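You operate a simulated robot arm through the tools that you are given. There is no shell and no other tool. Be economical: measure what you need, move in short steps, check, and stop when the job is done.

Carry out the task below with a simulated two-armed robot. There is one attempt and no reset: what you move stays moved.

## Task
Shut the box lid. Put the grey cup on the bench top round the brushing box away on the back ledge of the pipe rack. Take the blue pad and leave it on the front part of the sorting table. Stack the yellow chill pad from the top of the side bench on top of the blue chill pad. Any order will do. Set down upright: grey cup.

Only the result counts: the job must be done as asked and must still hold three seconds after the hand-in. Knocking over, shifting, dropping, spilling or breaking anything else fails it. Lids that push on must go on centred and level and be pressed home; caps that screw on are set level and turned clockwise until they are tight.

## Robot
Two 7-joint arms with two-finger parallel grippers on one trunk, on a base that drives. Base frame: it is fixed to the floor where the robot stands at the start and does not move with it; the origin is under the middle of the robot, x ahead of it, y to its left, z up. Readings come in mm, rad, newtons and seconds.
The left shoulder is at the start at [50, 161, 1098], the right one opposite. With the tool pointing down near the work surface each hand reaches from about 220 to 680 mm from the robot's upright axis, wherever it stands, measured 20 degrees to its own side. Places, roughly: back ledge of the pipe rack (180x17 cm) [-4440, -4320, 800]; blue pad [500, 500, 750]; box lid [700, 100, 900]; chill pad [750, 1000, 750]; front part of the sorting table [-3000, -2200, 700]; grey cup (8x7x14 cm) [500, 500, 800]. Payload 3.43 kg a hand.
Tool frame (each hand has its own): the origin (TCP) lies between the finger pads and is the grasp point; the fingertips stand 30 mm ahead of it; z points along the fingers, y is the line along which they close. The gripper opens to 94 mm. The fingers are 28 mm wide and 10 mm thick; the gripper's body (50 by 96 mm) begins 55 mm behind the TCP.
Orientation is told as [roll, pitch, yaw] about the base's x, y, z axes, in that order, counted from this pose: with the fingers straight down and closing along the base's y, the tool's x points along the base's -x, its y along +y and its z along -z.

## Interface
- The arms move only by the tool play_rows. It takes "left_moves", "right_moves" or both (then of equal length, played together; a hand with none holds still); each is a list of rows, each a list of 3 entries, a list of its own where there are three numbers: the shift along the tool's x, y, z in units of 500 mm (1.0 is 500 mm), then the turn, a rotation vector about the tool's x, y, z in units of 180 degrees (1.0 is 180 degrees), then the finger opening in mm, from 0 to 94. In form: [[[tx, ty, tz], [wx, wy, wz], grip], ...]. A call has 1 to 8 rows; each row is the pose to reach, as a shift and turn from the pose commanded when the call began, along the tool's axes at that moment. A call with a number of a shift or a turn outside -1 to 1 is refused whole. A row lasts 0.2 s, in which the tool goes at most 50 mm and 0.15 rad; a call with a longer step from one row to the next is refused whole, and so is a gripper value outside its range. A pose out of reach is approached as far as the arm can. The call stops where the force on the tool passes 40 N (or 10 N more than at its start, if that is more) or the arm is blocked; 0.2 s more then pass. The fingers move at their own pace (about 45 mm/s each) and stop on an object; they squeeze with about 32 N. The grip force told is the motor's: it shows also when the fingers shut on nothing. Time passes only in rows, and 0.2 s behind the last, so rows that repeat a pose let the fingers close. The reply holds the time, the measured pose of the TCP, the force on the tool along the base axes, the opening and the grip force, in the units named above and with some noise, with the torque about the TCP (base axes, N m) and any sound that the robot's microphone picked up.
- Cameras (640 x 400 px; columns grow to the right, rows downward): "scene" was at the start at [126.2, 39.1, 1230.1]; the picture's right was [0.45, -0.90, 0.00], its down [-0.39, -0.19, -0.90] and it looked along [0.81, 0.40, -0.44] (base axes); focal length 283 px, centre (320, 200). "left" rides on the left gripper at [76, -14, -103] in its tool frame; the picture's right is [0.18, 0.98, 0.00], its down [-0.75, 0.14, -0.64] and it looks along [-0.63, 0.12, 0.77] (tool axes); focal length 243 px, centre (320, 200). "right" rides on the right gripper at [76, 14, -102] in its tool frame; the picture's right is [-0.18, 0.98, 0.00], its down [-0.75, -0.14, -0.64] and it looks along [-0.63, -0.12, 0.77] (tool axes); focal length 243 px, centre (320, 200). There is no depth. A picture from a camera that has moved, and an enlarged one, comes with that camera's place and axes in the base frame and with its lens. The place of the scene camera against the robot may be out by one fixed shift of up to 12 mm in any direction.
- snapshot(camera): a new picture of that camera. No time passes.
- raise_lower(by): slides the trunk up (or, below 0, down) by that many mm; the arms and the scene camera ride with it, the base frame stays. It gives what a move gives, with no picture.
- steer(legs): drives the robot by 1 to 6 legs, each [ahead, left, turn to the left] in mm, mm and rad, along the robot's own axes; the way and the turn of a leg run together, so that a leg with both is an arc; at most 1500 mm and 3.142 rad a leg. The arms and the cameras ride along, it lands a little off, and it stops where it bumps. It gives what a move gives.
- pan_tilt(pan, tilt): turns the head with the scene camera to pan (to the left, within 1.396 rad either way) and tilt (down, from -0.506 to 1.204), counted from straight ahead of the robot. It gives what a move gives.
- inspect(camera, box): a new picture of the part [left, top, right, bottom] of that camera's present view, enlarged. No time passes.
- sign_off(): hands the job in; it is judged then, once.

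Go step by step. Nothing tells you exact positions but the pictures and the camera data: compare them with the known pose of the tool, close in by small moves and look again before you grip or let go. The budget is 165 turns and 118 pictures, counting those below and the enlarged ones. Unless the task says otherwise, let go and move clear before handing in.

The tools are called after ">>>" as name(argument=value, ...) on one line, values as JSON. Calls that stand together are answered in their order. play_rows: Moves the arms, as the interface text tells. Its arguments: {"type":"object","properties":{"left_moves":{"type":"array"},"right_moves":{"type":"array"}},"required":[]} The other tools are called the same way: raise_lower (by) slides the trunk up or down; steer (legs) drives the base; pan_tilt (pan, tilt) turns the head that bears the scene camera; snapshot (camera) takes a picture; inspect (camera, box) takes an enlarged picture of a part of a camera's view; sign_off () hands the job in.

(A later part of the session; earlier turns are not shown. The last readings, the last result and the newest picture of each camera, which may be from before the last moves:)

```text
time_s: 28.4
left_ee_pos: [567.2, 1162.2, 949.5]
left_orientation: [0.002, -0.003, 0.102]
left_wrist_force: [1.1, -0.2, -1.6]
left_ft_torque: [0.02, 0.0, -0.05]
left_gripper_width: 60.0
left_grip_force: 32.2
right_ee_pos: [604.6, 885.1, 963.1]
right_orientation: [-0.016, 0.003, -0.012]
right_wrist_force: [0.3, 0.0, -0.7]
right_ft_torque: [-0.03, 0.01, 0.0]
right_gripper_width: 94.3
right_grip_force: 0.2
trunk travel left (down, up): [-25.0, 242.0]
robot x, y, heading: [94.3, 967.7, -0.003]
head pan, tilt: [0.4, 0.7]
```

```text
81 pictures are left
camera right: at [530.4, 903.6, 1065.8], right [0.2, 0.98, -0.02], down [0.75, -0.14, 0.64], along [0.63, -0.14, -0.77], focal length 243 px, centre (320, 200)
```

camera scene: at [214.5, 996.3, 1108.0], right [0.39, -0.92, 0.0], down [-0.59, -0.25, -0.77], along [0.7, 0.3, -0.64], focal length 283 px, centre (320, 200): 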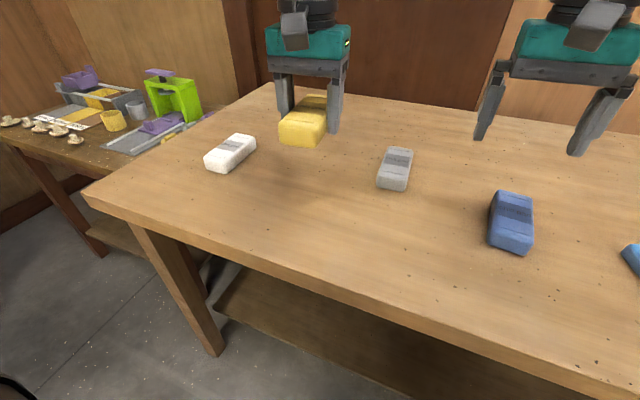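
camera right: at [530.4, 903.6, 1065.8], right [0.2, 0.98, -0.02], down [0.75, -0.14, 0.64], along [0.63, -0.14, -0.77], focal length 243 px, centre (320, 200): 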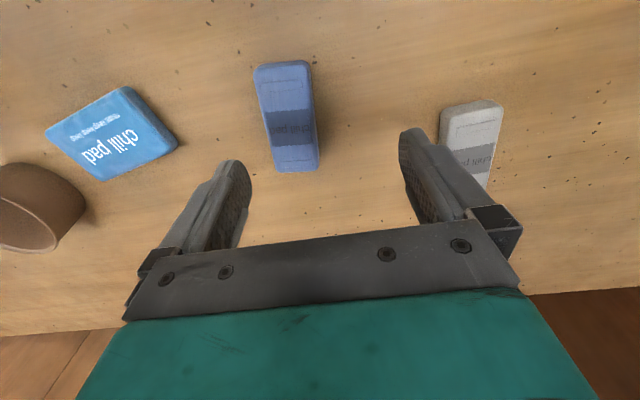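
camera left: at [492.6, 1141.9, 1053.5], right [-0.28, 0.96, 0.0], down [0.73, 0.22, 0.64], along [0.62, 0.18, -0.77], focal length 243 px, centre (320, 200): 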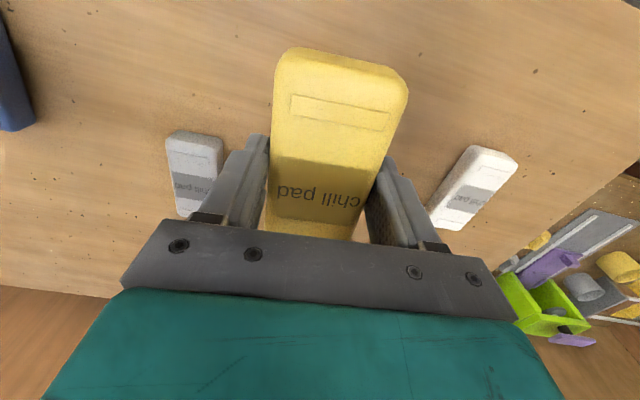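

Blue chill pad: centre (630, 846), yaw −0.12. I'll retract the right hand, then drive right about 285 mm so the left hand is over the blue pad.

>>> play_rows(right_moves=[[[0, 0, -0.08], [0, 0, 0], 94], [[0.06, 0, -0.14], [0, 0, 0], 94], [[0.14, 0, -0.18], [0, 0, 0], 94], [[0.23, 0, -0.2], [0, 0, 0], 94], [[0.32, 0, -0.2], [0, 0, 0], 94]])

>>> steer(legs=[[20, -290, 0]])

>>> snapshot(camera="left")

```text
time_s: 29.6
left_ee_pos: [567.2, 1163.8, 950.3]
left_orientation: [0.002, -0.002, 0.102]
left_wrist_force: [-0.1, -0.2, -1.2]
left_ft_torque: [-0.01, -0.01, 0.01]
left_gripper_width: 60.1
left_grip_force: 32.3
right_ee_pos: [445.3, 889.4, 1063.7]
right_orientation: [-0.016, 0.003, -0.015]
right_wrist_force: [0.7, 0.0, 0.1]
right_ft_torque: [0.03, 0.03, 0.01]
right_gripper_width: 94.1
right_grip_force: 0.0
trunk travel left (down, up): [-25.0, 242.0]
robot x, y, heading: [91.5, 968.3, 0.0]
head pan, tilt: [0.4, 0.7]
```

```text
time_s: 31.6
left_ee_pos: [587.6, 875.8, 949.3]
left_orientation: [0.001, -0.001, 0.102]
left_wrist_force: [0.9, -0.1, -2.5]
left_ft_torque: [0.02, -0.01, 0.01]
left_gripper_width: 60.3
left_grip_force: 31.8
right_ee_pos: [466.8, 602.3, 1063.6]
right_orientation: [-0.015, 0.004, -0.013]
right_wrist_force: [0.2, 0.1, -0.2]
right_ft_torque: [-0.01, 0.0, 0.0]
right_gripper_width: 94.1
right_grip_force: 0.0
trunk travel left (down, up): [-25.0, 242.0]
robot x, y, heading: [112.9, 680.3, -0.003]
head pan, tilt: [0.4, 0.7]
```

```text
80 pictures are left
camera left: at [512.7, 853.8, 1052.9], right [-0.28, 0.96, 0.0], down [0.73, 0.22, 0.64], along [0.62, 0.18, -0.77], focal length 243 px, centre (320, 200)
```

left: 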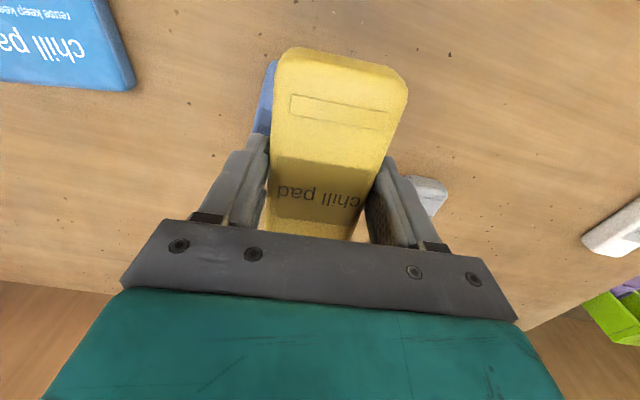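

Now move the yellow pad over the blue one with matching yaw, at about 30 mm clearance.

>>> play_rows(left_moves=[[[-0.026, -0.023, 0], [0, 0, 0.024], 30], [[-0.052, -0.046, 0], [0, 0, 0.048], 30], [[-0.0783, -0.068, 0.03], [0, 0, 0.0707], 30], [[-0.0783, -0.068, 0.09], [0, 0, 0.0707], 30], [[-0.0783, -0.068, 0.15], [0, 0, 0.0707], 30]])

>>> snapshot(camera="left")

>>> pan_tilt(pan=0.3, tilt=0.5)

>>> snapshot(camera="scene")

```text
time_s: 32.8
left_ee_pos: [620.1, 853.2, 874.7]
left_orientation: [-0.001, -0.002, -0.12]
left_wrist_force: [0.0, 0.2, -2.0]
left_ft_torque: [0.01, 0.04, 0.0]
left_gripper_width: 60.2
left_grip_force: 32.4
left hand out of reach, approached as far as the arm can: row 3, 4, 5
right_ee_pos: [465.3, 601.8, 1063.5]
right_orientation: [-0.016, 0.004, -0.013]
right_wrist_force: [-0.1, 0.9, 0.6]
right_ft_torque: [0.01, 0.03, 0.0]
right_gripper_width: 94.1
right_grip_force: 0.0
trunk travel left (down, up): [-25.0, 242.0]
robot x, y, heading: [113.3, 676.6, -0.003]
head pan, tilt: [0.4, 0.7]
```

```text
79 pictures are left
camera left: at [544.3, 848.7, 978.6], right [-0.07, 1.0, 0.0], down [0.76, 0.05, 0.64], along [0.64, 0.04, -0.77], focal length 243 px, centre (320, 200)
```

left: 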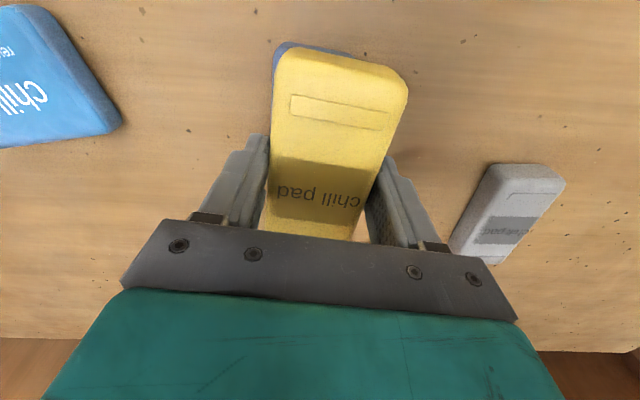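

```text
time_s: 33.5
left_ee_pos: [621.7, 852.8, 876.5]
left_orientation: [0.0, -0.002, -0.12]
left_wrist_force: [-0.2, -0.6, -1.9]
left_ft_torque: [-0.02, 0.02, 0.0]
left_gripper_width: 60.1
left_grip_force: 32.4
right_ee_pos: [466.5, 601.6, 1064.9]
right_orientation: [-0.015, 0.003, -0.013]
right_wrist_force: [0.2, 0.1, 1.2]
right_ft_torque: [-0.04, 0.02, -0.02]
right_gripper_width: 94.2
right_grip_force: 0.0
trunk travel left (down, up): [-25.0, 242.0]
robot x, y, heading: [114.1, 675.8, -0.003]
head pan, tilt: [0.3, 0.499]
```

```text
78 pictures are left
camera scene: at [243.2, 702.1, 1125.7], right [0.3, -0.96, 0.0], down [-0.46, -0.14, -0.88], along [0.84, 0.26, -0.48], focal length 283 px, centre (320, 200)
```

scene: 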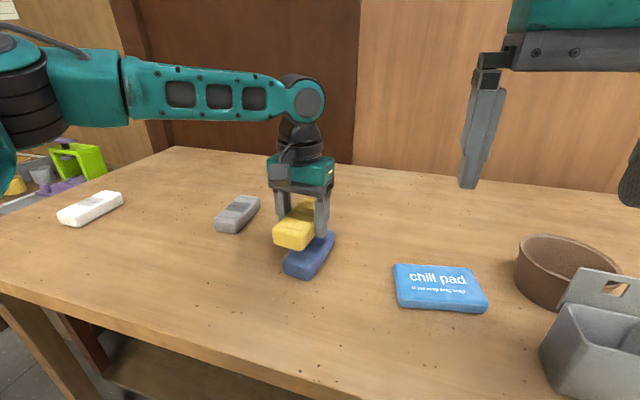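

The arm runs out of reach a bit short; I'll drive ahead 45 mm and bring the hand back accordingly.

>>> steer(legs=[[45, 0, 0]])

```text
time_s: 34.4
left_ee_pos: [665.8, 853.2, 876.2]
left_orientation: [-0.001, -0.001, -0.12]
left_wrist_force: [0.1, 0.2, -1.0]
left_ft_torque: [-0.01, 0.02, 0.0]
left_gripper_width: 60.3
left_grip_force: 31.6
right_ee_pos: [510.7, 601.8, 1063.7]
right_orientation: [-0.016, 0.003, -0.013]
right_wrist_force: [-0.2, 0.3, -0.2]
right_ft_torque: [0.0, 0.02, 0.04]
right_gripper_width: 94.1
right_grip_force: 0.0
trunk travel left (down, up): [-25.0, 242.0]
robot x, y, heading: [156.5, 675.6, -0.002]
head pan, tilt: [0.3, 0.499]
```

>>> play_rows(left_moves=[[[0.035, -0.011, 0], [0, 0, 0], 30], [[0.0698, -0.0225, 0], [0, 0, 0], 30], [[0.0698, -0.0225, 0.02], [0, 0, 0], 30]])

>>> snapshot(camera="left")

>>> snapshot(camera="scene")

```text
time_s: 35.2
left_ee_pos: [630.3, 846.1, 866.5]
left_orientation: [0.0, -0.004, -0.121]
left_wrist_force: [0.6, -0.5, -1.5]
left_ft_torque: [-0.02, 0.01, 0.01]
left_gripper_width: 60.5
left_grip_force: 32.0
right_ee_pos: [509.7, 601.5, 1062.5]
right_orientation: [-0.018, 0.004, -0.011]
right_wrist_force: [-0.1, -1.1, 0.0]
right_ft_torque: [0.01, -0.01, -0.04]
right_gripper_width: 94.0
right_grip_force: 0.0
trunk travel left (down, up): [-25.0, 242.0]
robot x, y, heading: [155.8, 675.1, -0.002]
head pan, tilt: [0.3, 0.499]
```

```text
77 pictures are left
camera left: at [553.2, 841.6, 968.9], right [-0.07, 1.0, 0.0], down [0.76, 0.05, 0.64], along [0.64, 0.04, -0.77], focal length 243 px, centre (320, 200)
```

left: 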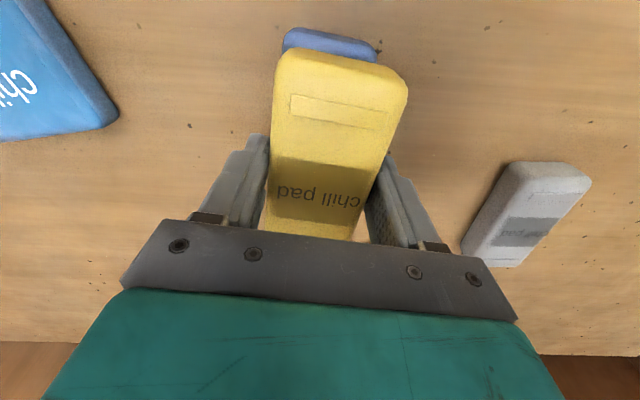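

```text
76 pictures are left
camera scene: at [288.0, 702.1, 1125.8], right [0.29, -0.96, 0.0], down [-0.46, -0.14, -0.88], along [0.84, 0.26, -0.48], focal length 283 px, centre (320, 200)
```

scene: 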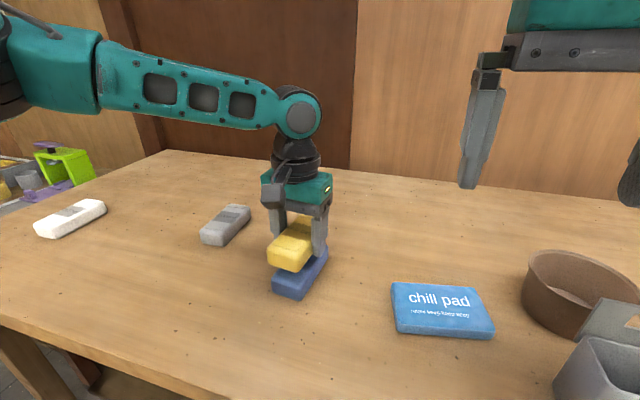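

Yellow is aligned over blue. Descend slowly till contact.

>>> play_rows(left_moves=[[[0, 0, 0.02], [0, 0, 0], 30], [[0, 0, 0.04], [0, 0, 0], 30], [[0, 0, 0.05], [0, 0, 0], 30]])

>>> inspect(camera="scene", box=[240, 180, 360, 310])

```text
time_s: 36.0
left_ee_pos: [630.3, 846.4, 844.7]
left_orientation: [-0.001, -0.009, -0.121]
left_wrist_force: [-1.3, 5.2, 20.7]
left_ft_torque: [0.04, 1.06, -0.29]
left_gripper_width: 60.1
left_grip_force: 31.7
right_ee_pos: [509.8, 601.4, 1065.0]
right_orientation: [-0.015, 0.002, -0.012]
right_wrist_force: [-0.2, -1.0, -0.5]
right_ft_torque: [0.02, -0.01, 0.03]
right_gripper_width: 94.1
right_grip_force: 0.0
trunk travel left (down, up): [-25.0, 242.0]
robot x, y, heading: [157.8, 678.0, -0.004]
head pan, tilt: [0.3, 0.499]
```

```text
3.08 times, centred on (300, 245) of scene
camera zoom: at [286.6, 702.1, 1126.5], right [0.3, -0.96, 0.0], down [-0.46, -0.14, -0.88], along [0.84, 0.26, -0.48], focal length 870 px, centre (382, 62)
```

zoom: 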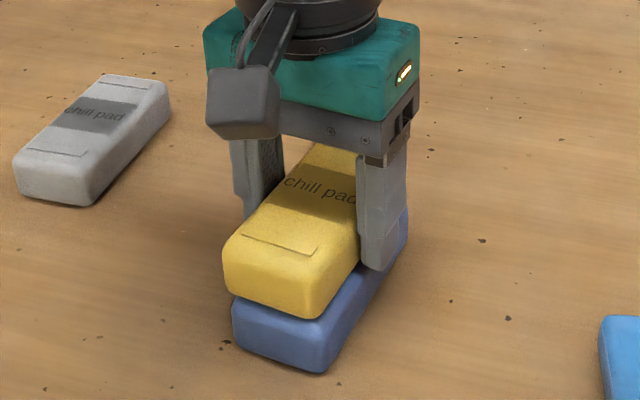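

Contact reached with good alignment. Ease the pressure, open and lift away.

>>> play_rows(left_moves=[[[0, 0, -0.003], [0, 0, 0], 30], [[0, 0, -0.003], [0, 0, 0], 70], [[0, 0, -0.003], [0, 0, 0], 94], [[0, 0, -0.003], [0, 0, 0], 94], [[0, 0, -0.06], [0, 0, 0], 94], [[0, 0, -0.14], [0, 0, 0], 94], [[0, 0, -0.22], [0, 0, 0], 94]])

>>> snapshot(camera="scene")

>>> snapshot(camera="left")

```text
time_s: 37.6
left_ee_pos: [631.7, 847.4, 952.6]
left_orientation: [-0.001, -0.002, -0.121]
left_wrist_force: [0.4, 0.3, -0.5]
left_ft_torque: [0.01, 0.01, -0.01]
left_gripper_width: 94.2
left_grip_force: 0.2
right_ee_pos: [511.0, 601.6, 1064.2]
right_orientation: [-0.015, 0.004, -0.012]
right_wrist_force: [0.7, -0.3, -0.5]
right_ft_torque: [0.05, 0.03, 0.0]
right_gripper_width: 94.0
right_grip_force: 0.1
trunk travel left (down, up): [-25.0, 242.0]
robot x, y, heading: [154.7, 676.3, -0.004]
head pan, tilt: [0.3, 0.499]
```

```text
74 pictures are left
camera scene: at [287.8, 702.0, 1125.8], right [0.29, -0.96, 0.0], down [-0.46, -0.14, -0.88], along [0.84, 0.26, -0.48], focal length 283 px, centre (320, 200)
```

scene: 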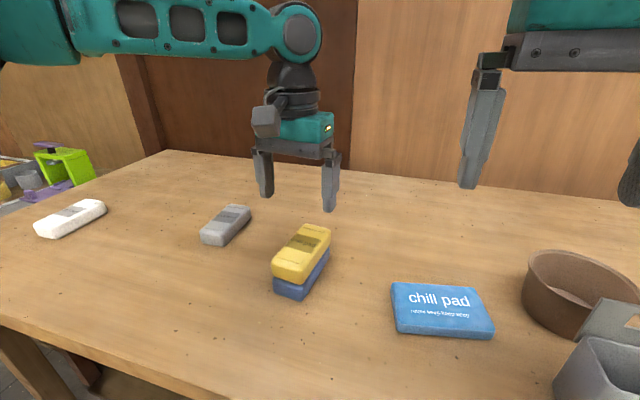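

```text
73 pictures are left
camera left: at [553.4, 842.3, 1054.3], right [-0.06, 1.0, 0.0], down [0.76, 0.05, 0.64], along [0.64, 0.04, -0.77], focal length 243 px, centre (320, 200)
```

left: 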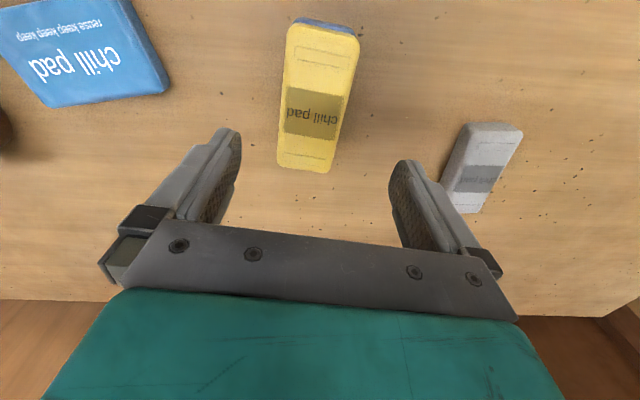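

The stack is good. Next the blue slab, roughly at (608, 629), long side near y; I'll turn the left hand ~−1.2 rad and drive right 190 mm.

>>> play_rows(left_moves=[[[0, 0, 0], [0, 0, 0.047], 94], [[0, 0, 0], [0, 0, 0.094], 94], [[0, 0, 0], [0, 0, 0.141], 94], [[0, 0, 0], [0, 0, 0.188], 94], [[0, 0, 0], [0, 0, 0.235], 94], [[0, 0, 0], [0, 0, 0.282], 94], [[0, 0, 0], [0, 0, 0.329], 94], [[0, 0, 0], [0, 0, 0.376], 94]])

>>> steer(legs=[[0, -190, 0]])

>>> snapshot(camera="left")

>>> snapshot(camera="scene")

```text
time_s: 39.4
left_ee_pos: [630.4, 846.1, 951.0]
left_orientation: [0.002, 0.001, -1.303]
left_wrist_force: [-0.2, -0.2, 0.4]
left_ft_torque: [0.02, 0.0, 0.0]
left_gripper_width: 94.1
left_grip_force: 0.0
right_ee_pos: [510.8, 601.9, 1064.4]
right_orientation: [-0.015, 0.003, -0.012]
right_wrist_force: [-0.5, 0.5, 0.7]
right_ft_torque: [0.02, 0.01, 0.03]
right_gripper_width: 94.0
right_grip_force: 0.0
trunk travel left (down, up): [-25.0, 242.0]
robot x, y, heading: [156.1, 682.7, 0.005]
head pan, tilt: [0.3, 0.499]
```

```text
time_s: 41.0
left_ee_pos: [629.3, 657.2, 951.2]
left_orientation: [0.001, 0.002, -1.299]
left_wrist_force: [0.2, -0.1, 0.0]
left_ft_torque: [0.01, 0.01, -0.01]
left_gripper_width: 94.3
left_grip_force: 0.0
right_ee_pos: [509.2, 413.6, 1063.2]
right_orientation: [-0.016, 0.004, -0.013]
right_wrist_force: [-0.2, -0.4, 0.9]
right_ft_torque: [0.0, 0.0, -0.01]
right_gripper_width: 94.1
right_grip_force: 0.0
trunk travel left (down, up): [-25.0, 242.0]
robot x, y, heading: [157.9, 486.3, -0.002]
head pan, tilt: [0.3, 0.499]
```

```text
72 pictures are left
camera left: at [595.5, 727.8, 1054.4], right [0.9, 0.44, 0.0], down [0.34, -0.69, 0.64], along [0.28, -0.58, -0.77], focal length 243 px, centre (320, 200)
```

left: 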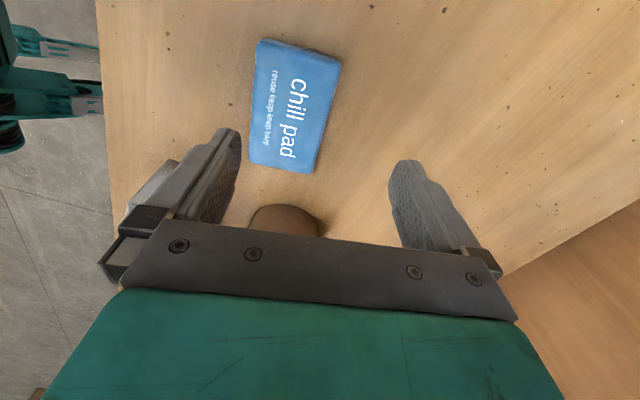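

```text
71 pictures are left
camera scene: at [287.7, 513.7, 1125.8], right [0.29, -0.96, 0.0], down [-0.46, -0.14, -0.88], along [0.84, 0.26, -0.48], focal length 283 px, centre (320, 200)
```

scene: 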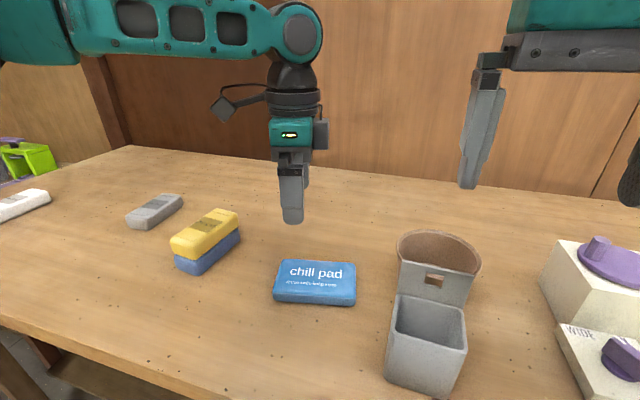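

Slab: centre (611, 623), 77×125 mm, yaw matches −1.35. Move above it and descend to tips about 20 mm over its top.

>>> play_rows(left_moves=[[[-0.028, -0.027, 0.03], [0, 0, 0.0166], 94], [[-0.0553, -0.054, 0.08], [0, 0, 0.0166], 94], [[-0.0553, -0.054, 0.15], [0, 0, 0.0166], 94], [[-0.0553, -0.054, 0.21], [0, 0, 0.0166], 94]])

>>> snapshot(camera="left")

>>> inspect(camera="scene", box=[220, 180, 420, 320])

```text
time_s: 42.0
left_ee_pos: [612.3, 624.9, 845.2]
left_orientation: [0.003, -0.003, -1.353]
left_wrist_force: [-0.5, 0.2, 0.2]
left_ft_torque: [-0.01, -0.01, 0.03]
left_gripper_width: 93.9
left_grip_force: 0.1
right_ee_pos: [510.1, 414.0, 1063.3]
right_orientation: [-0.015, 0.004, -0.011]
right_wrist_force: [-0.1, -0.5, 0.6]
right_ft_torque: [0.02, 0.0, 0.0]
right_gripper_width: 94.1
right_grip_force: 0.2
trunk travel left (down, up): [-25.0, 242.0]
robot x, y, heading: [161.7, 492.1, -0.003]
head pan, tilt: [0.3, 0.499]
```

```text
70 pictures are left
camera left: at [580.1, 695.9, 949.2], right [0.92, 0.39, 0.0], down [0.3, -0.7, 0.64], along [0.25, -0.59, -0.76], focal length 243 px, centre (320, 200)
```

left: 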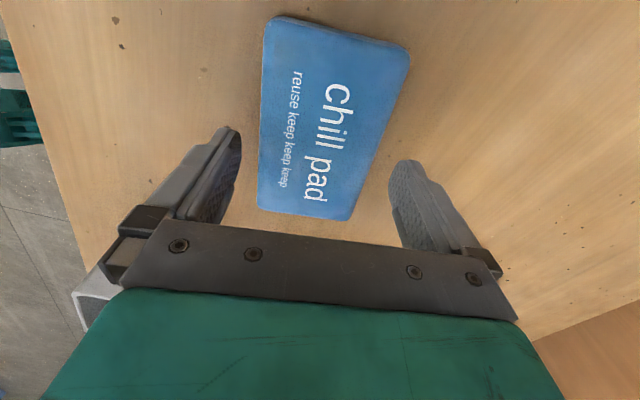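

```text
2.86 times, centred on (320, 250) of scene
camera zoom: at [287.7, 514.0, 1125.8], right [0.29, -0.96, 0.0], down [-0.46, -0.14, -0.88], along [0.84, 0.26, -0.48], focal length 808 px, centre (320, 57)
```

zoom: 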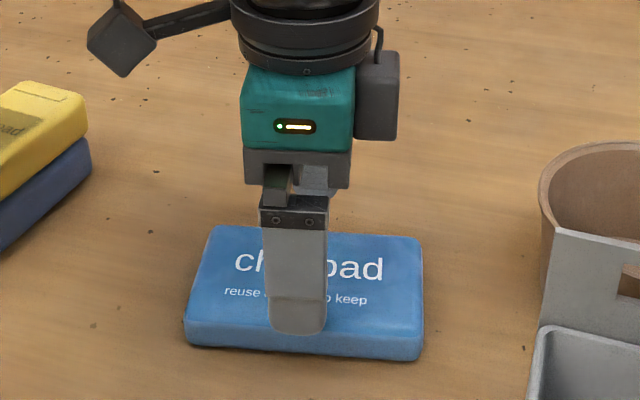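

Well centred. Descend to the table level and close.

>>> play_rows(left_moves=[[[0, -0.004, 0.025], [0, 0, 0], 94], [[0, -0.004, 0.05], [0, 0, 0], 94], [[0, -0.004, 0.065], [0, 0, 0], 94], [[0, -0.004, 0.065], [0, 0, 0], 70], [[0, -0.004, 0.065], [0, 0, 0], 50], [[0, -0.004, 0.065], [0, 0, 0], 50]])

```text
time_s: 43.4
left_ee_pos: [605.3, 630.0, 814.8]
left_orientation: [0.003, -0.002, -1.353]
left_wrist_force: [1.8, 0.1, 0.2]
left_ft_torque: [-0.12, -0.14, 0.07]
left_gripper_width: 79.6
left_grip_force: 31.6
left hand out of reach, approached as far as the arm can: row 2, 3, 4, 5, 6
right_ee_pos: [509.2, 414.2, 1064.5]
right_orientation: [-0.016, 0.004, -0.012]
right_wrist_force: [-0.3, -0.2, 0.9]
right_ft_torque: [-0.01, 0.0, -0.02]
right_gripper_width: 93.9
right_grip_force: 0.0
trunk travel left (down, up): [-25.0, 242.0]
robot x, y, heading: [155.8, 489.7, 0.0]
head pan, tilt: [0.3, 0.499]
```

Gripped at 79.6 mm. Lift with the arm.

>>> play_rows(left_moves=[[[0, 0, -0.02], [0, 0, 0], 50], [[0, 0, -0.08], [0, 0, 0], 50], [[0, 0, -0.16], [0, 0, 0], 50], [[0, 0, -0.24], [0, 0, 0], 50], [[0, 0, -0.32], [0, 0, 0], 50]])

>>> snapshot(camera="left")

>>> pan_tilt(pan=0.0, tilt=0.6)

>>> snapshot(camera="scene")

>>> snapshot(camera="right")

```text
time_s: 44.6
left_ee_pos: [604.4, 630.1, 975.9]
left_orientation: [0.002, 0.0, -1.354]
left_wrist_force: [-0.1, 0.0, -1.8]
left_ft_torque: [0.01, 0.01, -0.01]
left_gripper_width: 79.3
left_grip_force: 32.1
right_ee_pos: [509.7, 413.7, 1063.1]
right_orientation: [-0.014, 0.004, -0.013]
right_wrist_force: [-0.2, 1.1, -1.0]
right_ft_torque: [-0.04, -0.03, 0.0]
right_gripper_width: 94.1
right_grip_force: 0.1
trunk travel left (down, up): [-25.0, 242.0]
robot x, y, heading: [156.2, 487.1, -0.002]
head pan, tilt: [0.3, 0.499]
```

```text
68 pictures are left
camera left: at [573.9, 701.8, 1079.2], right [0.92, 0.39, 0.0], down [0.3, -0.71, 0.64], along [0.25, -0.59, -0.77], focal length 243 px, centre (320, 200)
```

left: 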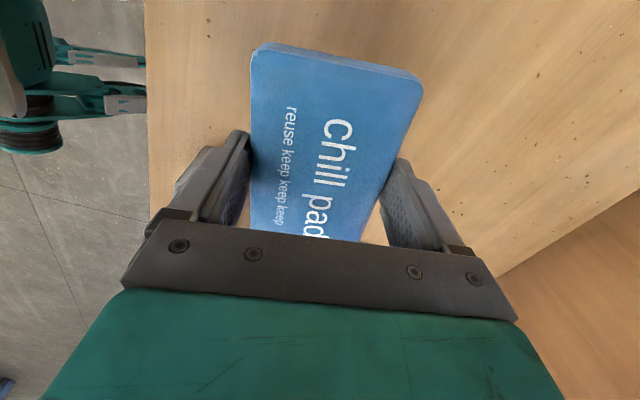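

```text
time_s: 45.4
left_ee_pos: [603.7, 630.1, 975.8]
left_orientation: [0.003, 0.002, -1.353]
left_wrist_force: [0.2, 0.2, -2.2]
left_ft_torque: [0.0, -0.02, 0.02]
left_gripper_width: 79.6
left_grip_force: 32.4
right_ee_pos: [510.0, 413.5, 1063.3]
right_orientation: [-0.016, 0.003, -0.013]
right_wrist_force: [0.5, -0.2, 0.4]
right_ft_torque: [0.0, -0.02, 0.0]
right_gripper_width: 93.7
right_grip_force: 0.0
trunk travel left (down, up): [-25.0, 242.0]
robot x, y, heading: [155.6, 490.3, -0.002]
head pan, tilt: [0.0, 0.6]
```

```text
67 pictures are left
camera scene: at [289.3, 487.2, 1116.7], right [0.0, -1.0, 0.0], down [-0.56, 0.0, -0.83], along [0.83, 0.0, -0.56], focal length 283 px, centre (320, 200)
```

scene: 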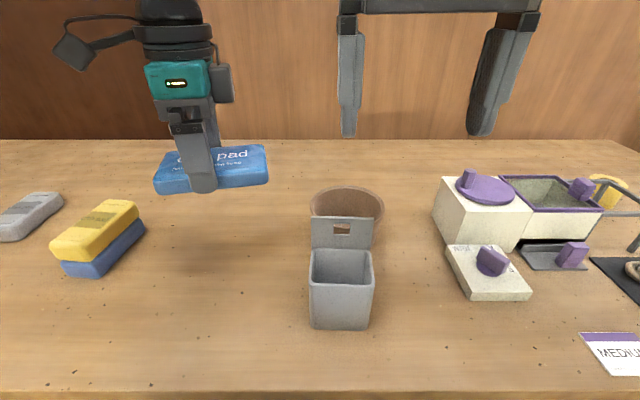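

```text
66 pictures are left
camera right: at [435.3, 431.8, 1166.3], right [0.2, 0.98, -0.02], down [0.75, -0.14, 0.64], along [0.63, -0.14, -0.77], focal length 243 px, centre (320, 200)
```

right: 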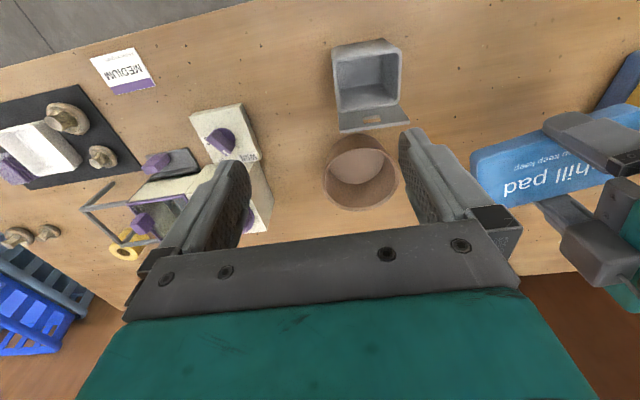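

The cup looks to be at about (512, 465), rim z≈880. I'll zoom to get its yaw.

>>> inspect(camera="right", box=[290, 10, 450, 140])

>>> inspect(camera="scene", box=[270, 180, 430, 340])

```text
3.08 times, centred on (370, 75) of right
camera zoom: at [435.3, 431.8, 1166.3], right [0.2, 0.98, -0.02], down [0.75, -0.14, 0.64], along [0.63, -0.14, -0.77], focal length 746 px, centre (166, 585)
```

zoom: 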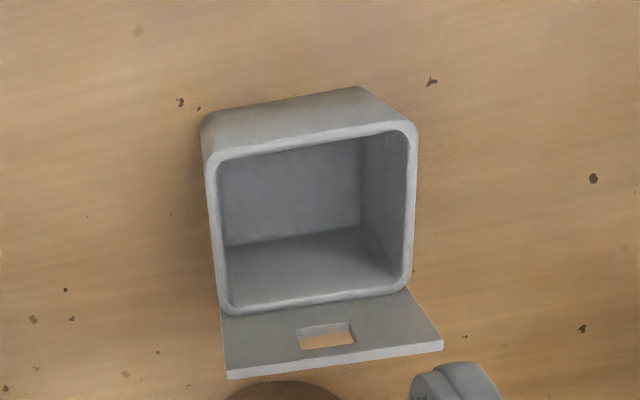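

```text
2.50 times, centred on (350, 260) of scene
camera zoom: at [289.3, 487.2, 1116.7], right [0.0, -1.0, 0.0], down [-0.56, 0.0, -0.83], along [0.83, 0.0, -0.56], focal length 707 px, centre (245, 50)
```

zoom: 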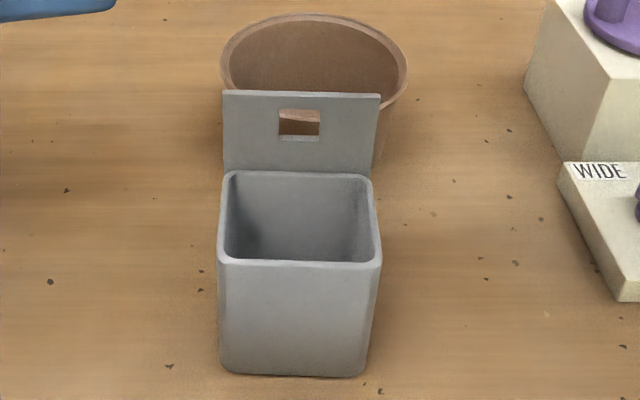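

Cup: centre about (511, 463), yaw ≈ −0.045, body ~67 mm wide, rim z≈880, tab on the far side. I'll hover the right hand over it at TCP 965.

>>> play_rows(right_moves=[[[0, 0.05, 0.05], [-0.003, 0, 0.005], 94], [[0, 0.103, 0.12], [-0.005, 0, 0.0105], 94], [[0, 0.103, 0.196], [-0.005, 0, 0.0105], 94]])

>>> snapshot(camera="right")

>>> snapshot(camera="scene")

```text
time_s: 46.2
left_ee_pos: [604.1, 630.5, 976.7]
left_orientation: [0.002, 0.0, -1.355]
left_wrist_force: [0.1, 0.0, -2.0]
left_ft_torque: [0.0, 0.0, 0.01]
left_gripper_width: 79.5
left_grip_force: 31.9
right_ee_pos: [509.2, 463.6, 965.9]
right_orientation: [0.0, 0.003, -0.046]
right_wrist_force: [-0.5, -0.2, -0.2]
right_ft_torque: [-0.03, 0.02, 0.01]
right_gripper_width: 94.0
right_grip_force: 0.0
trunk travel left (down, up): [-25.0, 242.0]
robot x, y, heading: [156.8, 488.0, 0.002]
head pan, tilt: [0.0, 0.6]
```

```text
63 pictures are left
camera right: at [435.4, 482.9, 1067.5], right [0.23, 0.97, 0.0], down [0.75, -0.18, 0.64], along [0.62, -0.15, -0.77], focal length 243 px, centre (320, 200)
```

right: 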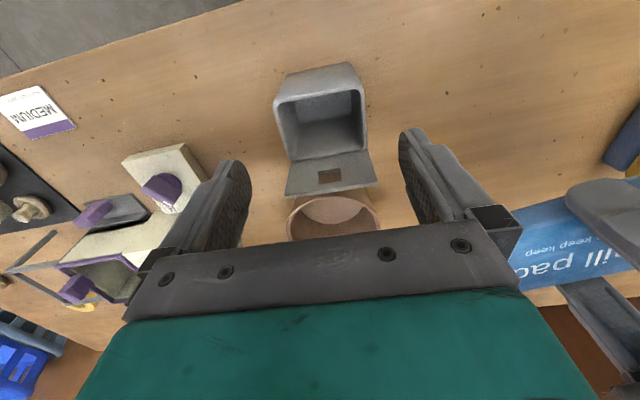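

```text
62 pictures are left
camera scene: at [289.4, 487.0, 1116.7], right [0.0, -1.0, 0.0], down [-0.57, 0.0, -0.82], along [0.82, 0.0, -0.57], focal length 283 px, centre (320, 200)
```

scene: 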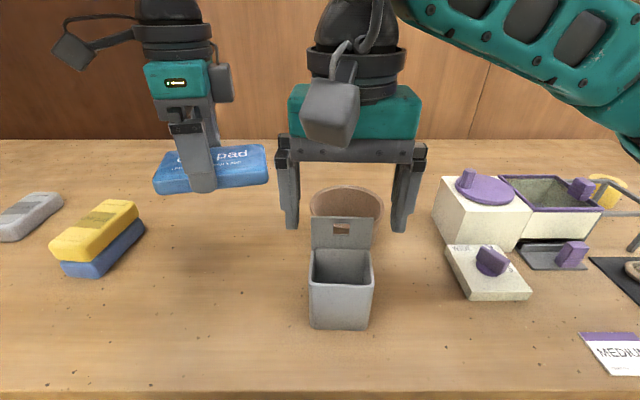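

Slight correction: cup centre (512, 466), yaw about −0.07. Descend to TCP ≈ 862, straddling the body.

>>> play_rows(right_moves=[[[-0.003, 0.004, 0.06], [0, 0, 0.0076], 94], [[-0.003, 0.004, 0.13], [0, 0, 0.0076], 94]])

>>> inspect(camera="scene", box=[250, 120, 450, 340])

>>> inspect(camera="right", box=[190, 60, 450, 240])

```text
time_s: 46.8
left_ee_pos: [605.0, 630.3, 976.3]
left_orientation: [0.001, -0.002, -1.352]
left_wrist_force: [0.7, -0.3, -1.4]
left_ft_torque: [0.02, 0.0, 0.01]
left_gripper_width: 79.6
left_grip_force: 31.8
right_ee_pos: [510.5, 465.4, 900.0]
right_orientation: [-0.001, 0.003, -0.069]
right_wrist_force: [-0.5, 0.5, 0.3]
right_ft_torque: [-0.04, 0.0, 0.01]
right_gripper_width: 93.9
right_grip_force: 0.0
trunk travel left (down, up): [-25.0, 242.0]
robot x, y, heading: [159.1, 489.5, -0.003]
head pan, tilt: [0.0, 0.6]
```

```text
1.82 times, centred on (350, 230) of scene
camera zoom: at [289.4, 487.1, 1116.7], right [0.0, -1.0, 0.0], down [-0.57, 0.0, -0.82], along [0.82, 0.0, -0.57], focal length 514 px, centre (266, 146)
```

zoom: 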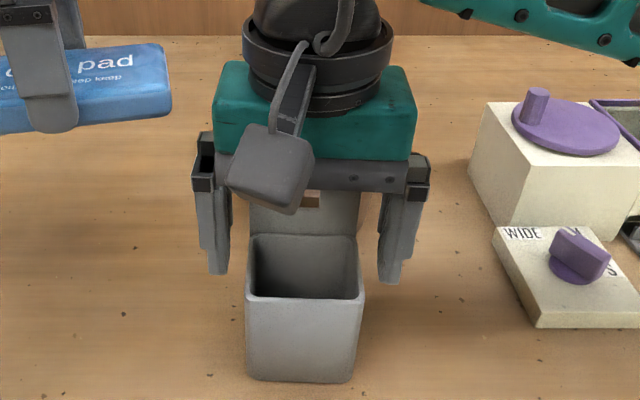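

```text
2.22 times, centred on (320, 150) of right
camera zoom: at [437.6, 486.1, 1003.2], right [0.25, 0.97, 0.0], down [0.74, -0.19, 0.64], along [0.62, -0.16, -0.77], focal length 539 px, centre (320, 311)
```

zoom: 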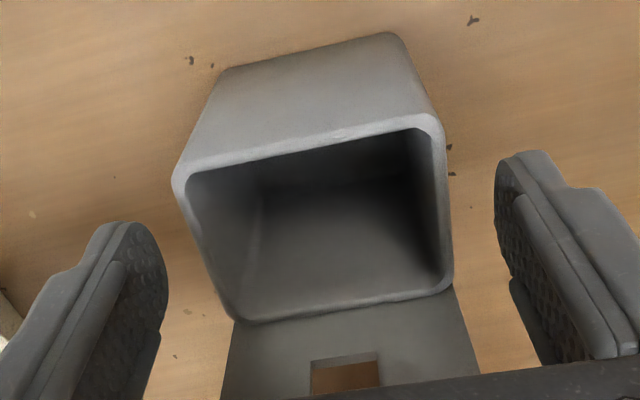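

Cup is between the fingers. Lower 36 mm and close.

>>> play_rows(right_moves=[[[0, 0, 0.03], [0, 0, 0], 94], [[0, 0, 0.072], [0, 0, 0], 94], [[0, 0, 0.072], [0, 0, 0], 75], [[0, 0, 0.072], [0, 0, 0], 55], [[0, 0, 0.072], [0, 0, 0], 55], [[0, 0, 0.072], [0, 0, 0], 55]])

>>> inspect(camera="scene", box=[250, 120, 450, 340])

```text
time_s: 48.2
left_ee_pos: [604.9, 629.9, 975.3]
left_orientation: [0.003, -0.001, -1.353]
left_wrist_force: [0.0, 0.3, -1.9]
left_ft_torque: [0.02, -0.02, -0.01]
left_gripper_width: 79.5
left_grip_force: 31.6
right_ee_pos: [511.3, 464.6, 864.9]
right_orientation: [0.001, 0.004, -0.069]
right_wrist_force: [0.6, -0.2, 0.8]
right_ft_torque: [0.03, -0.08, -0.01]
right_gripper_width: 78.6
right_grip_force: 32.0
trunk travel left (down, up): [-25.0, 242.0]
robot x, y, heading: [155.6, 491.5, -0.003]
head pan, tilt: [0.0, 0.6]
```

```text
1.82 times, centred on (350, 230) of scene
camera zoom: at [289.3, 487.1, 1116.7], right [0.0, -1.0, 0.0], down [-0.57, 0.0, -0.82], along [0.82, 0.0, -0.57], focal length 514 px, centre (266, 146)
```

zoom: 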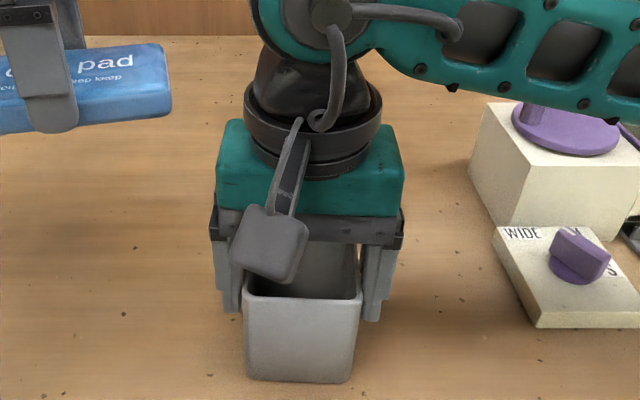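

Cup gripped at 78.6 mm (cup bottom about 85 mm below the TCP). Lift straight up.

>>> play_rows(right_moves=[[[0, 0, -0.04], [0, 0, 0], 55], [[0, 0, -0.12], [0, 0, 0], 55], [[0, 0, -0.2], [0, 0, 0], 55], [[0, 0, -0.28], [0, 0, 0], 55], [[0, 0, -0.34], [0, 0, 0], 55]])

>>> snapshot(camera="scene")

```text
time_s: 49.4
left_ee_pos: [604.9, 630.1, 975.0]
left_orientation: [0.0, -0.001, -1.353]
left_wrist_force: [0.9, 0.1, -2.0]
left_ft_torque: [0.01, -0.06, 0.0]
left_gripper_width: 79.4
left_grip_force: 31.4
right_ee_pos: [510.9, 465.1, 1035.1]
right_orientation: [-0.003, 0.003, -0.067]
right_wrist_force: [-0.3, 0.6, -1.6]
right_ft_torque: [0.03, 0.02, -0.04]
right_gripper_width: 78.8
right_grip_force: 31.8
trunk travel left (down, up): [-25.0, 242.0]
robot x, y, heading: [157.5, 489.9, -0.002]
head pan, tilt: [0.0, 0.6]
```

```text
58 pictures are left
camera scene: at [289.2, 487.1, 1116.6], right [0.0, -1.0, 0.0], down [-0.56, 0.0, -0.83], along [0.83, 0.0, -0.56], focal length 283 px, centre (320, 200)
```

scene: 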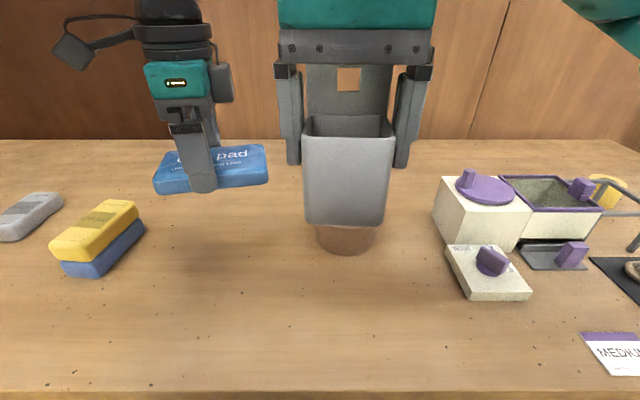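

Cup and slab are both held. Back away from the bench and turn toward the sorting table, looking as I go.

>>> steer(legs=[[-550, 0, 0], [0, 0, -1.2]])

>>> pan_tilt(pan=-0.9, tilt=0.25)

>>> snapshot(camera="scene")

```text
time_s: 55.6
left_ee_pos: [-107.6, 121.6, 975.5]
left_orientation: [0.002, 0.001, -2.557]
left_wrist_force: [0.7, -0.4, -2.2]
left_ft_torque: [0.02, 0.0, 0.0]
left_gripper_width: 79.8
left_grip_force: 32.7
right_ee_pos: [-295.2, 148.8, 1036.0]
right_orientation: [0.0, 0.004, -1.274]
right_wrist_force: [0.3, 0.0, -0.6]
right_ft_torque: [0.03, 0.0, -0.03]
right_gripper_width: 78.5
right_grip_force: 31.7
trunk travel left (down, up): [-25.0, 242.0]
robot x, y, heading: [-399.0, 488.7, -1.207]
head pan, tilt: [0.0, 0.6]
```

```text
time_s: 56.8
left_ee_pos: [-109.0, 121.8, 975.5]
left_orientation: [0.003, 0.0, -2.559]
left_wrist_force: [-0.4, 0.3, -2.3]
left_ft_torque: [0.01, -0.04, 0.03]
left_gripper_width: 79.4
left_grip_force: 31.7
right_ee_pos: [-294.4, 148.4, 1037.1]
right_orientation: [0.0, 0.003, -1.275]
right_wrist_force: [0.9, 0.0, -0.5]
right_ft_torque: [0.04, -0.01, -0.01]
right_gripper_width: 78.7
right_grip_force: 31.7
trunk travel left (down, up): [-25.0, 242.0]
robot x, y, heading: [-399.9, 488.8, -1.206]
head pan, tilt: [-0.901, 0.25]
```

```text
57 pictures are left
camera scene: at [-430.1, 369.4, 1148.9], right [-0.86, 0.51, 0.0], down [0.13, 0.21, -0.97], along [-0.49, -0.83, -0.25], focal length 283 px, centre (320, 200)
```

scene: 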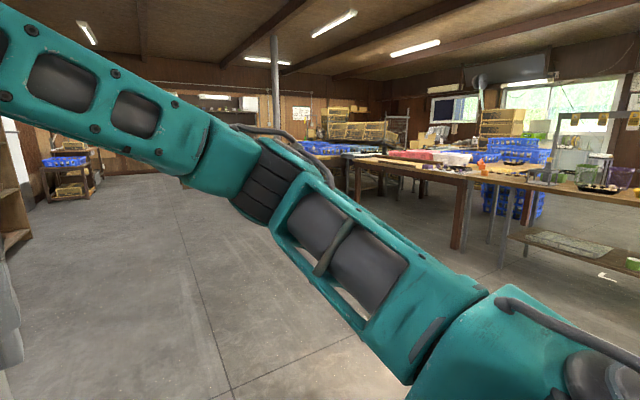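

Turn the rest of the way and look straight ahead.

>>> steer(legs=[[0, 0, -1.1]])

>>> pan_tilt(pan=0.0, tilt=0.2)

>>> snapshot(camera="scene")

```text
time_s: 59.9
left_ee_pos: [-593.9, 61.4, 975.2]
left_orientation: [0.001, 0.0, 2.63]
left_wrist_force: [-0.1, -0.3, -2.2]
left_ft_torque: [0.03, -0.01, 0.0]
left_gripper_width: 79.4
left_grip_force: 31.4
right_ee_pos: [-655.1, 240.0, 1035.2]
right_orientation: [0.0, 0.003, -2.369]
right_wrist_force: [-0.2, -0.1, -0.3]
right_ft_torque: [0.01, 0.01, -0.01]
right_gripper_width: 78.7
right_grip_force: 31.9
trunk travel left (down, up): [-25.0, 242.0]
robot x, y, heading: [-402.7, 488.6, -2.302]
head pan, tilt: [-0.901, 0.25]
```

```text
time_s: 61.1
left_ee_pos: [-594.3, 60.8, 976.3]
left_orientation: [0.002, 0.0, 2.631]
left_wrist_force: [0.0, 1.0, -2.1]
left_ft_torque: [0.03, -0.03, 0.02]
left_gripper_width: 79.6
left_grip_force: 31.9
right_ee_pos: [-655.4, 239.8, 1036.0]
right_orientation: [0.0, 0.003, -2.368]
right_wrist_force: [-1.0, 0.0, -0.5]
right_ft_torque: [-0.02, 0.0, 0.0]
right_gripper_width: 78.6
right_grip_force: 31.9
trunk travel left (down, up): [-25.0, 242.0]
robot x, y, heading: [-398.1, 490.6, -2.302]
head pan, tilt: [0.0, 0.201]
```

```text
56 pictures are left
camera scene: at [-485.8, 387.9, 1153.4], right [-0.74, 0.67, 0.0], down [0.13, 0.15, -0.98], along [-0.65, -0.73, -0.2], focal length 283 px, centre (320, 200)
```

scene: 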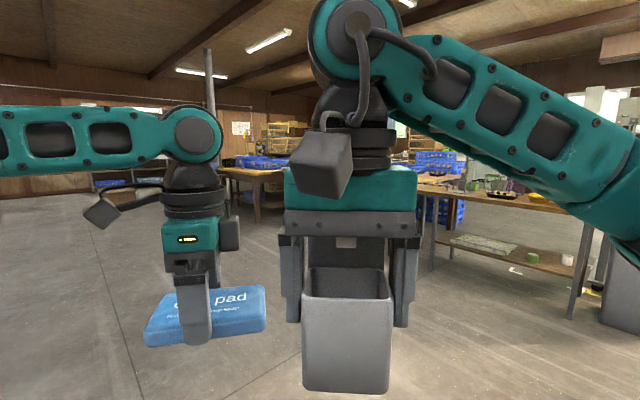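

The sorting table should be dead ahead behind the cup. Floor looks clear for a good way; drive 1400 mm ahead and look again, with the head turned to see past the arms.

>>> steer(legs=[[1400, 0, 0]])

>>> pan_tilt(pan=0.1, tilt=0.25)

>>> snapshot(camera="scene")

```text
time_s: 68.0
left_ee_pos: [-1513.7, -975.4, 975.3]
left_orientation: [0.001, -0.001, 2.635]
left_wrist_force: [0.2, 0.4, -2.1]
left_ft_torque: [-0.06, 0.01, 0.0]
left_gripper_width: 79.6
left_grip_force: 31.6
right_ee_pos: [-1575.1, -799.0, 1035.7]
right_orientation: [0.0, 0.004, -2.363]
right_wrist_force: [-0.6, -0.7, -0.4]
right_ft_torque: [0.01, -0.01, 0.0]
right_gripper_width: 78.7
right_grip_force: 32.2
trunk travel left (down, up): [-25.0, 242.0]
robot x, y, heading: [-1323.3, -547.4, -2.294]
head pan, tilt: [0.0, 0.201]
```

```text
time_s: 68.7
left_ee_pos: [-1514.2, -975.8, 975.1]
left_orientation: [0.002, 0.0, 2.636]
left_wrist_force: [-0.4, 0.0, -1.1]
left_ft_torque: [-0.01, 0.02, -0.01]
left_gripper_width: 79.5
left_grip_force: 32.4
right_ee_pos: [-1574.8, -797.3, 1036.1]
right_orientation: [0.001, 0.003, -2.364]
right_wrist_force: [-0.3, 0.0, -0.3]
right_ft_torque: [0.01, -0.04, 0.03]
right_gripper_width: 78.6
right_grip_force: 31.9
trunk travel left (down, up): [-25.0, 242.0]
robot x, y, heading: [-1321.5, -550.2, -2.294]
head pan, tilt: [0.099, 0.25]
```

```text
55 pictures are left
camera scene: at [-1400.1, -655.0, 1148.9], right [-0.81, 0.59, 0.0], down [0.14, 0.2, -0.97], along [-0.57, -0.79, -0.25], focal length 283 px, centre (320, 200)
```

scene: 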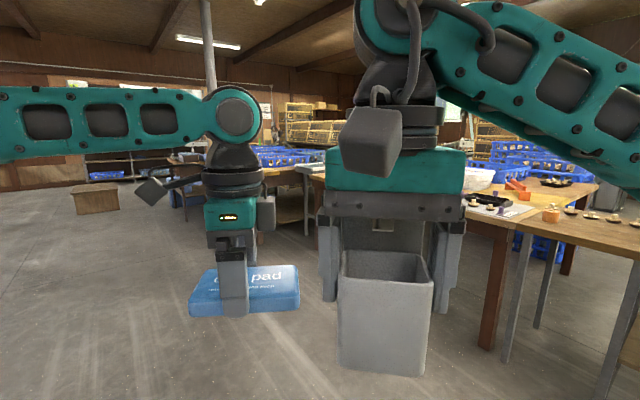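

The sorting table is the one with the brown leg, running along y with its near side at x≈−2900. I'll drive to (−2000, −2200) and face it.

>>> steer(legs=[[842, 292, 0], [843, 292, 0], [0, 0, -0.848]])

>>> pan_tilt(pan=0.0, tilt=0.4)

>>> snapshot(camera="scene")

```text
time_s: 79.9
left_ee_pos: [-2437.6, -2328.2, 975.0]
left_orientation: [0.002, 0.0, 1.791]
left_wrist_force: [-0.5, -0.2, -1.8]
left_ft_torque: [-0.01, 0.0, -0.01]
left_gripper_width: 79.8
left_grip_force: 32.0
right_ee_pos: [-2346.0, -2164.8, 1035.3]
right_orientation: [-0.001, 0.004, 3.076]
right_wrist_force: [-0.4, 1.0, -0.9]
right_ft_torque: [0.06, -0.01, -0.04]
right_gripper_width: 78.6
right_grip_force: 32.3
trunk travel left (down, up): [-25.0, 242.0]
robot x, y, heading: [-1990.2, -2188.5, -3.137]
head pan, tilt: [0.099, 0.25]
```

```text
time_s: 80.6
left_ee_pos: [-2437.8, -2327.7, 976.2]
left_orientation: [0.001, 0.001, 1.789]
left_wrist_force: [0.2, -0.2, -1.2]
left_ft_torque: [-0.03, -0.01, 0.01]
left_gripper_width: 79.4
left_grip_force: 32.1
right_ee_pos: [-2346.3, -2163.9, 1034.9]
right_orientation: [-0.001, 0.004, 3.074]
right_wrist_force: [0.0, -0.2, 0.3]
right_ft_torque: [0.03, 0.0, 0.03]
right_gripper_width: 78.5
right_grip_force: 31.9
trunk travel left (down, up): [-25.0, 242.0]
robot x, y, heading: [-1988.9, -2185.5, -3.138]
head pan, tilt: [0.0, 0.4]
```

```text
54 pictures are left
camera scene: at [-2119.1, -2188.4, 1134.9], right [0.0, 1.0, 0.0], down [0.39, 0.0, -0.92], along [-0.92, 0.0, -0.39], focal length 283 px, centre (320, 200)
```

scene: 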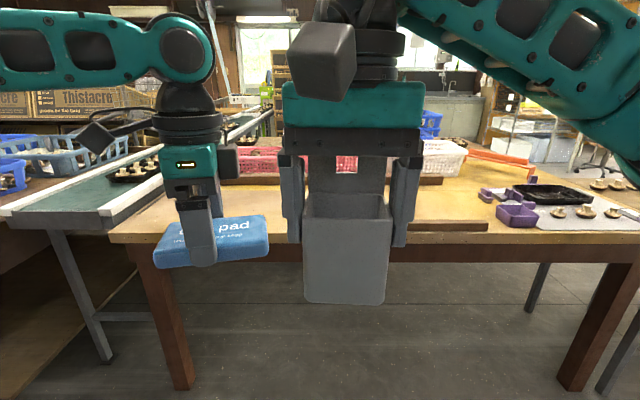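

The table's near edge is at x≈−2830. I'll zoom to see its layout and free space in the front part.

>>> inspect(camera="scene", box=[90, 130, 310, 270])

>>> inspect(camera="scene", box=[380, 130, 640, 270])

>>> snapshot(camera="left")

>>> snapshot(camera="right")

```text
2.86 times, centred on (200, 200) of scene
camera zoom: at [-2119.1, -2188.4, 1134.9], right [0.0, 1.0, 0.0], down [0.39, 0.0, -0.92], along [-0.92, 0.0, -0.39], focal length 808 px, centre (663, 200)
```

zoom: 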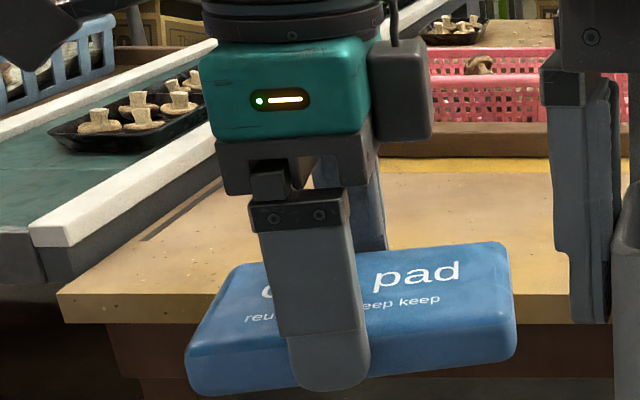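

```text
2.46 times, centred on (510, 200) of scene
camera zoom: at [-2119.1, -2188.4, 1134.9], right [0.0, 1.0, 0.0], down [0.39, 0.0, -0.92], along [-0.92, 0.0, -0.39], focal length 696 px, centre (-148, 200)
```

zoom: 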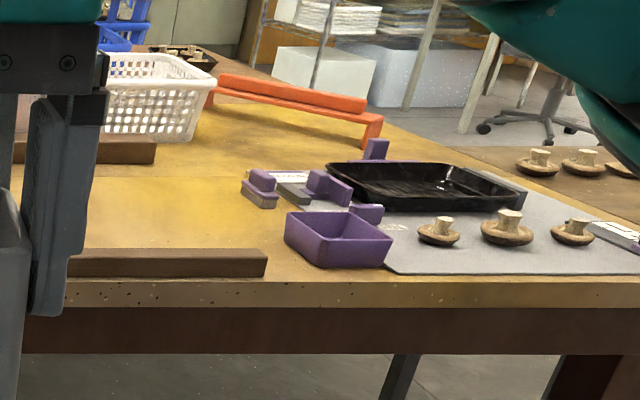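

```text
51 pictures are left
camera left: at [-2406.8, -2399.3, 1078.6], right [-0.92, -0.39, 0.0], down [-0.3, 0.7, 0.64], along [-0.26, 0.59, -0.77], focal length 243 px, centre (320, 200)
```

left: 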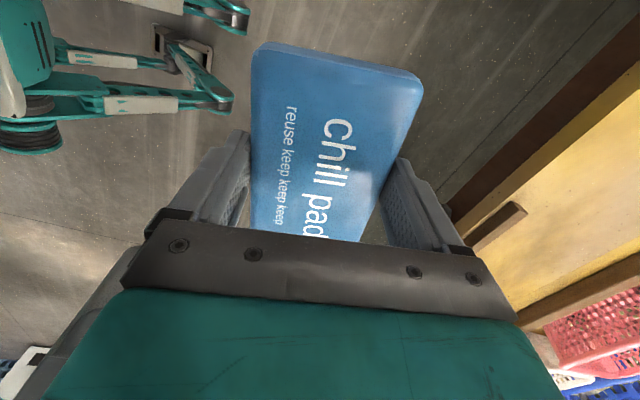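

```text
50 pictures are left
camera right: at [-2270.2, -2181.6, 1137.8], right [-0.25, -0.97, 0.0], down [-0.74, 0.19, 0.64], along [-0.62, 0.16, -0.77], focal length 243 px, centre (320, 200)
```

right: 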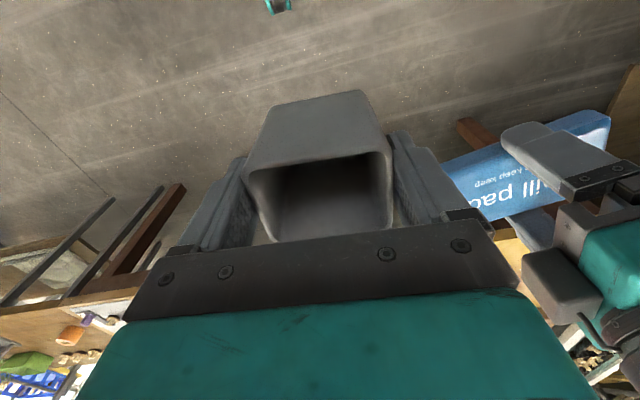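

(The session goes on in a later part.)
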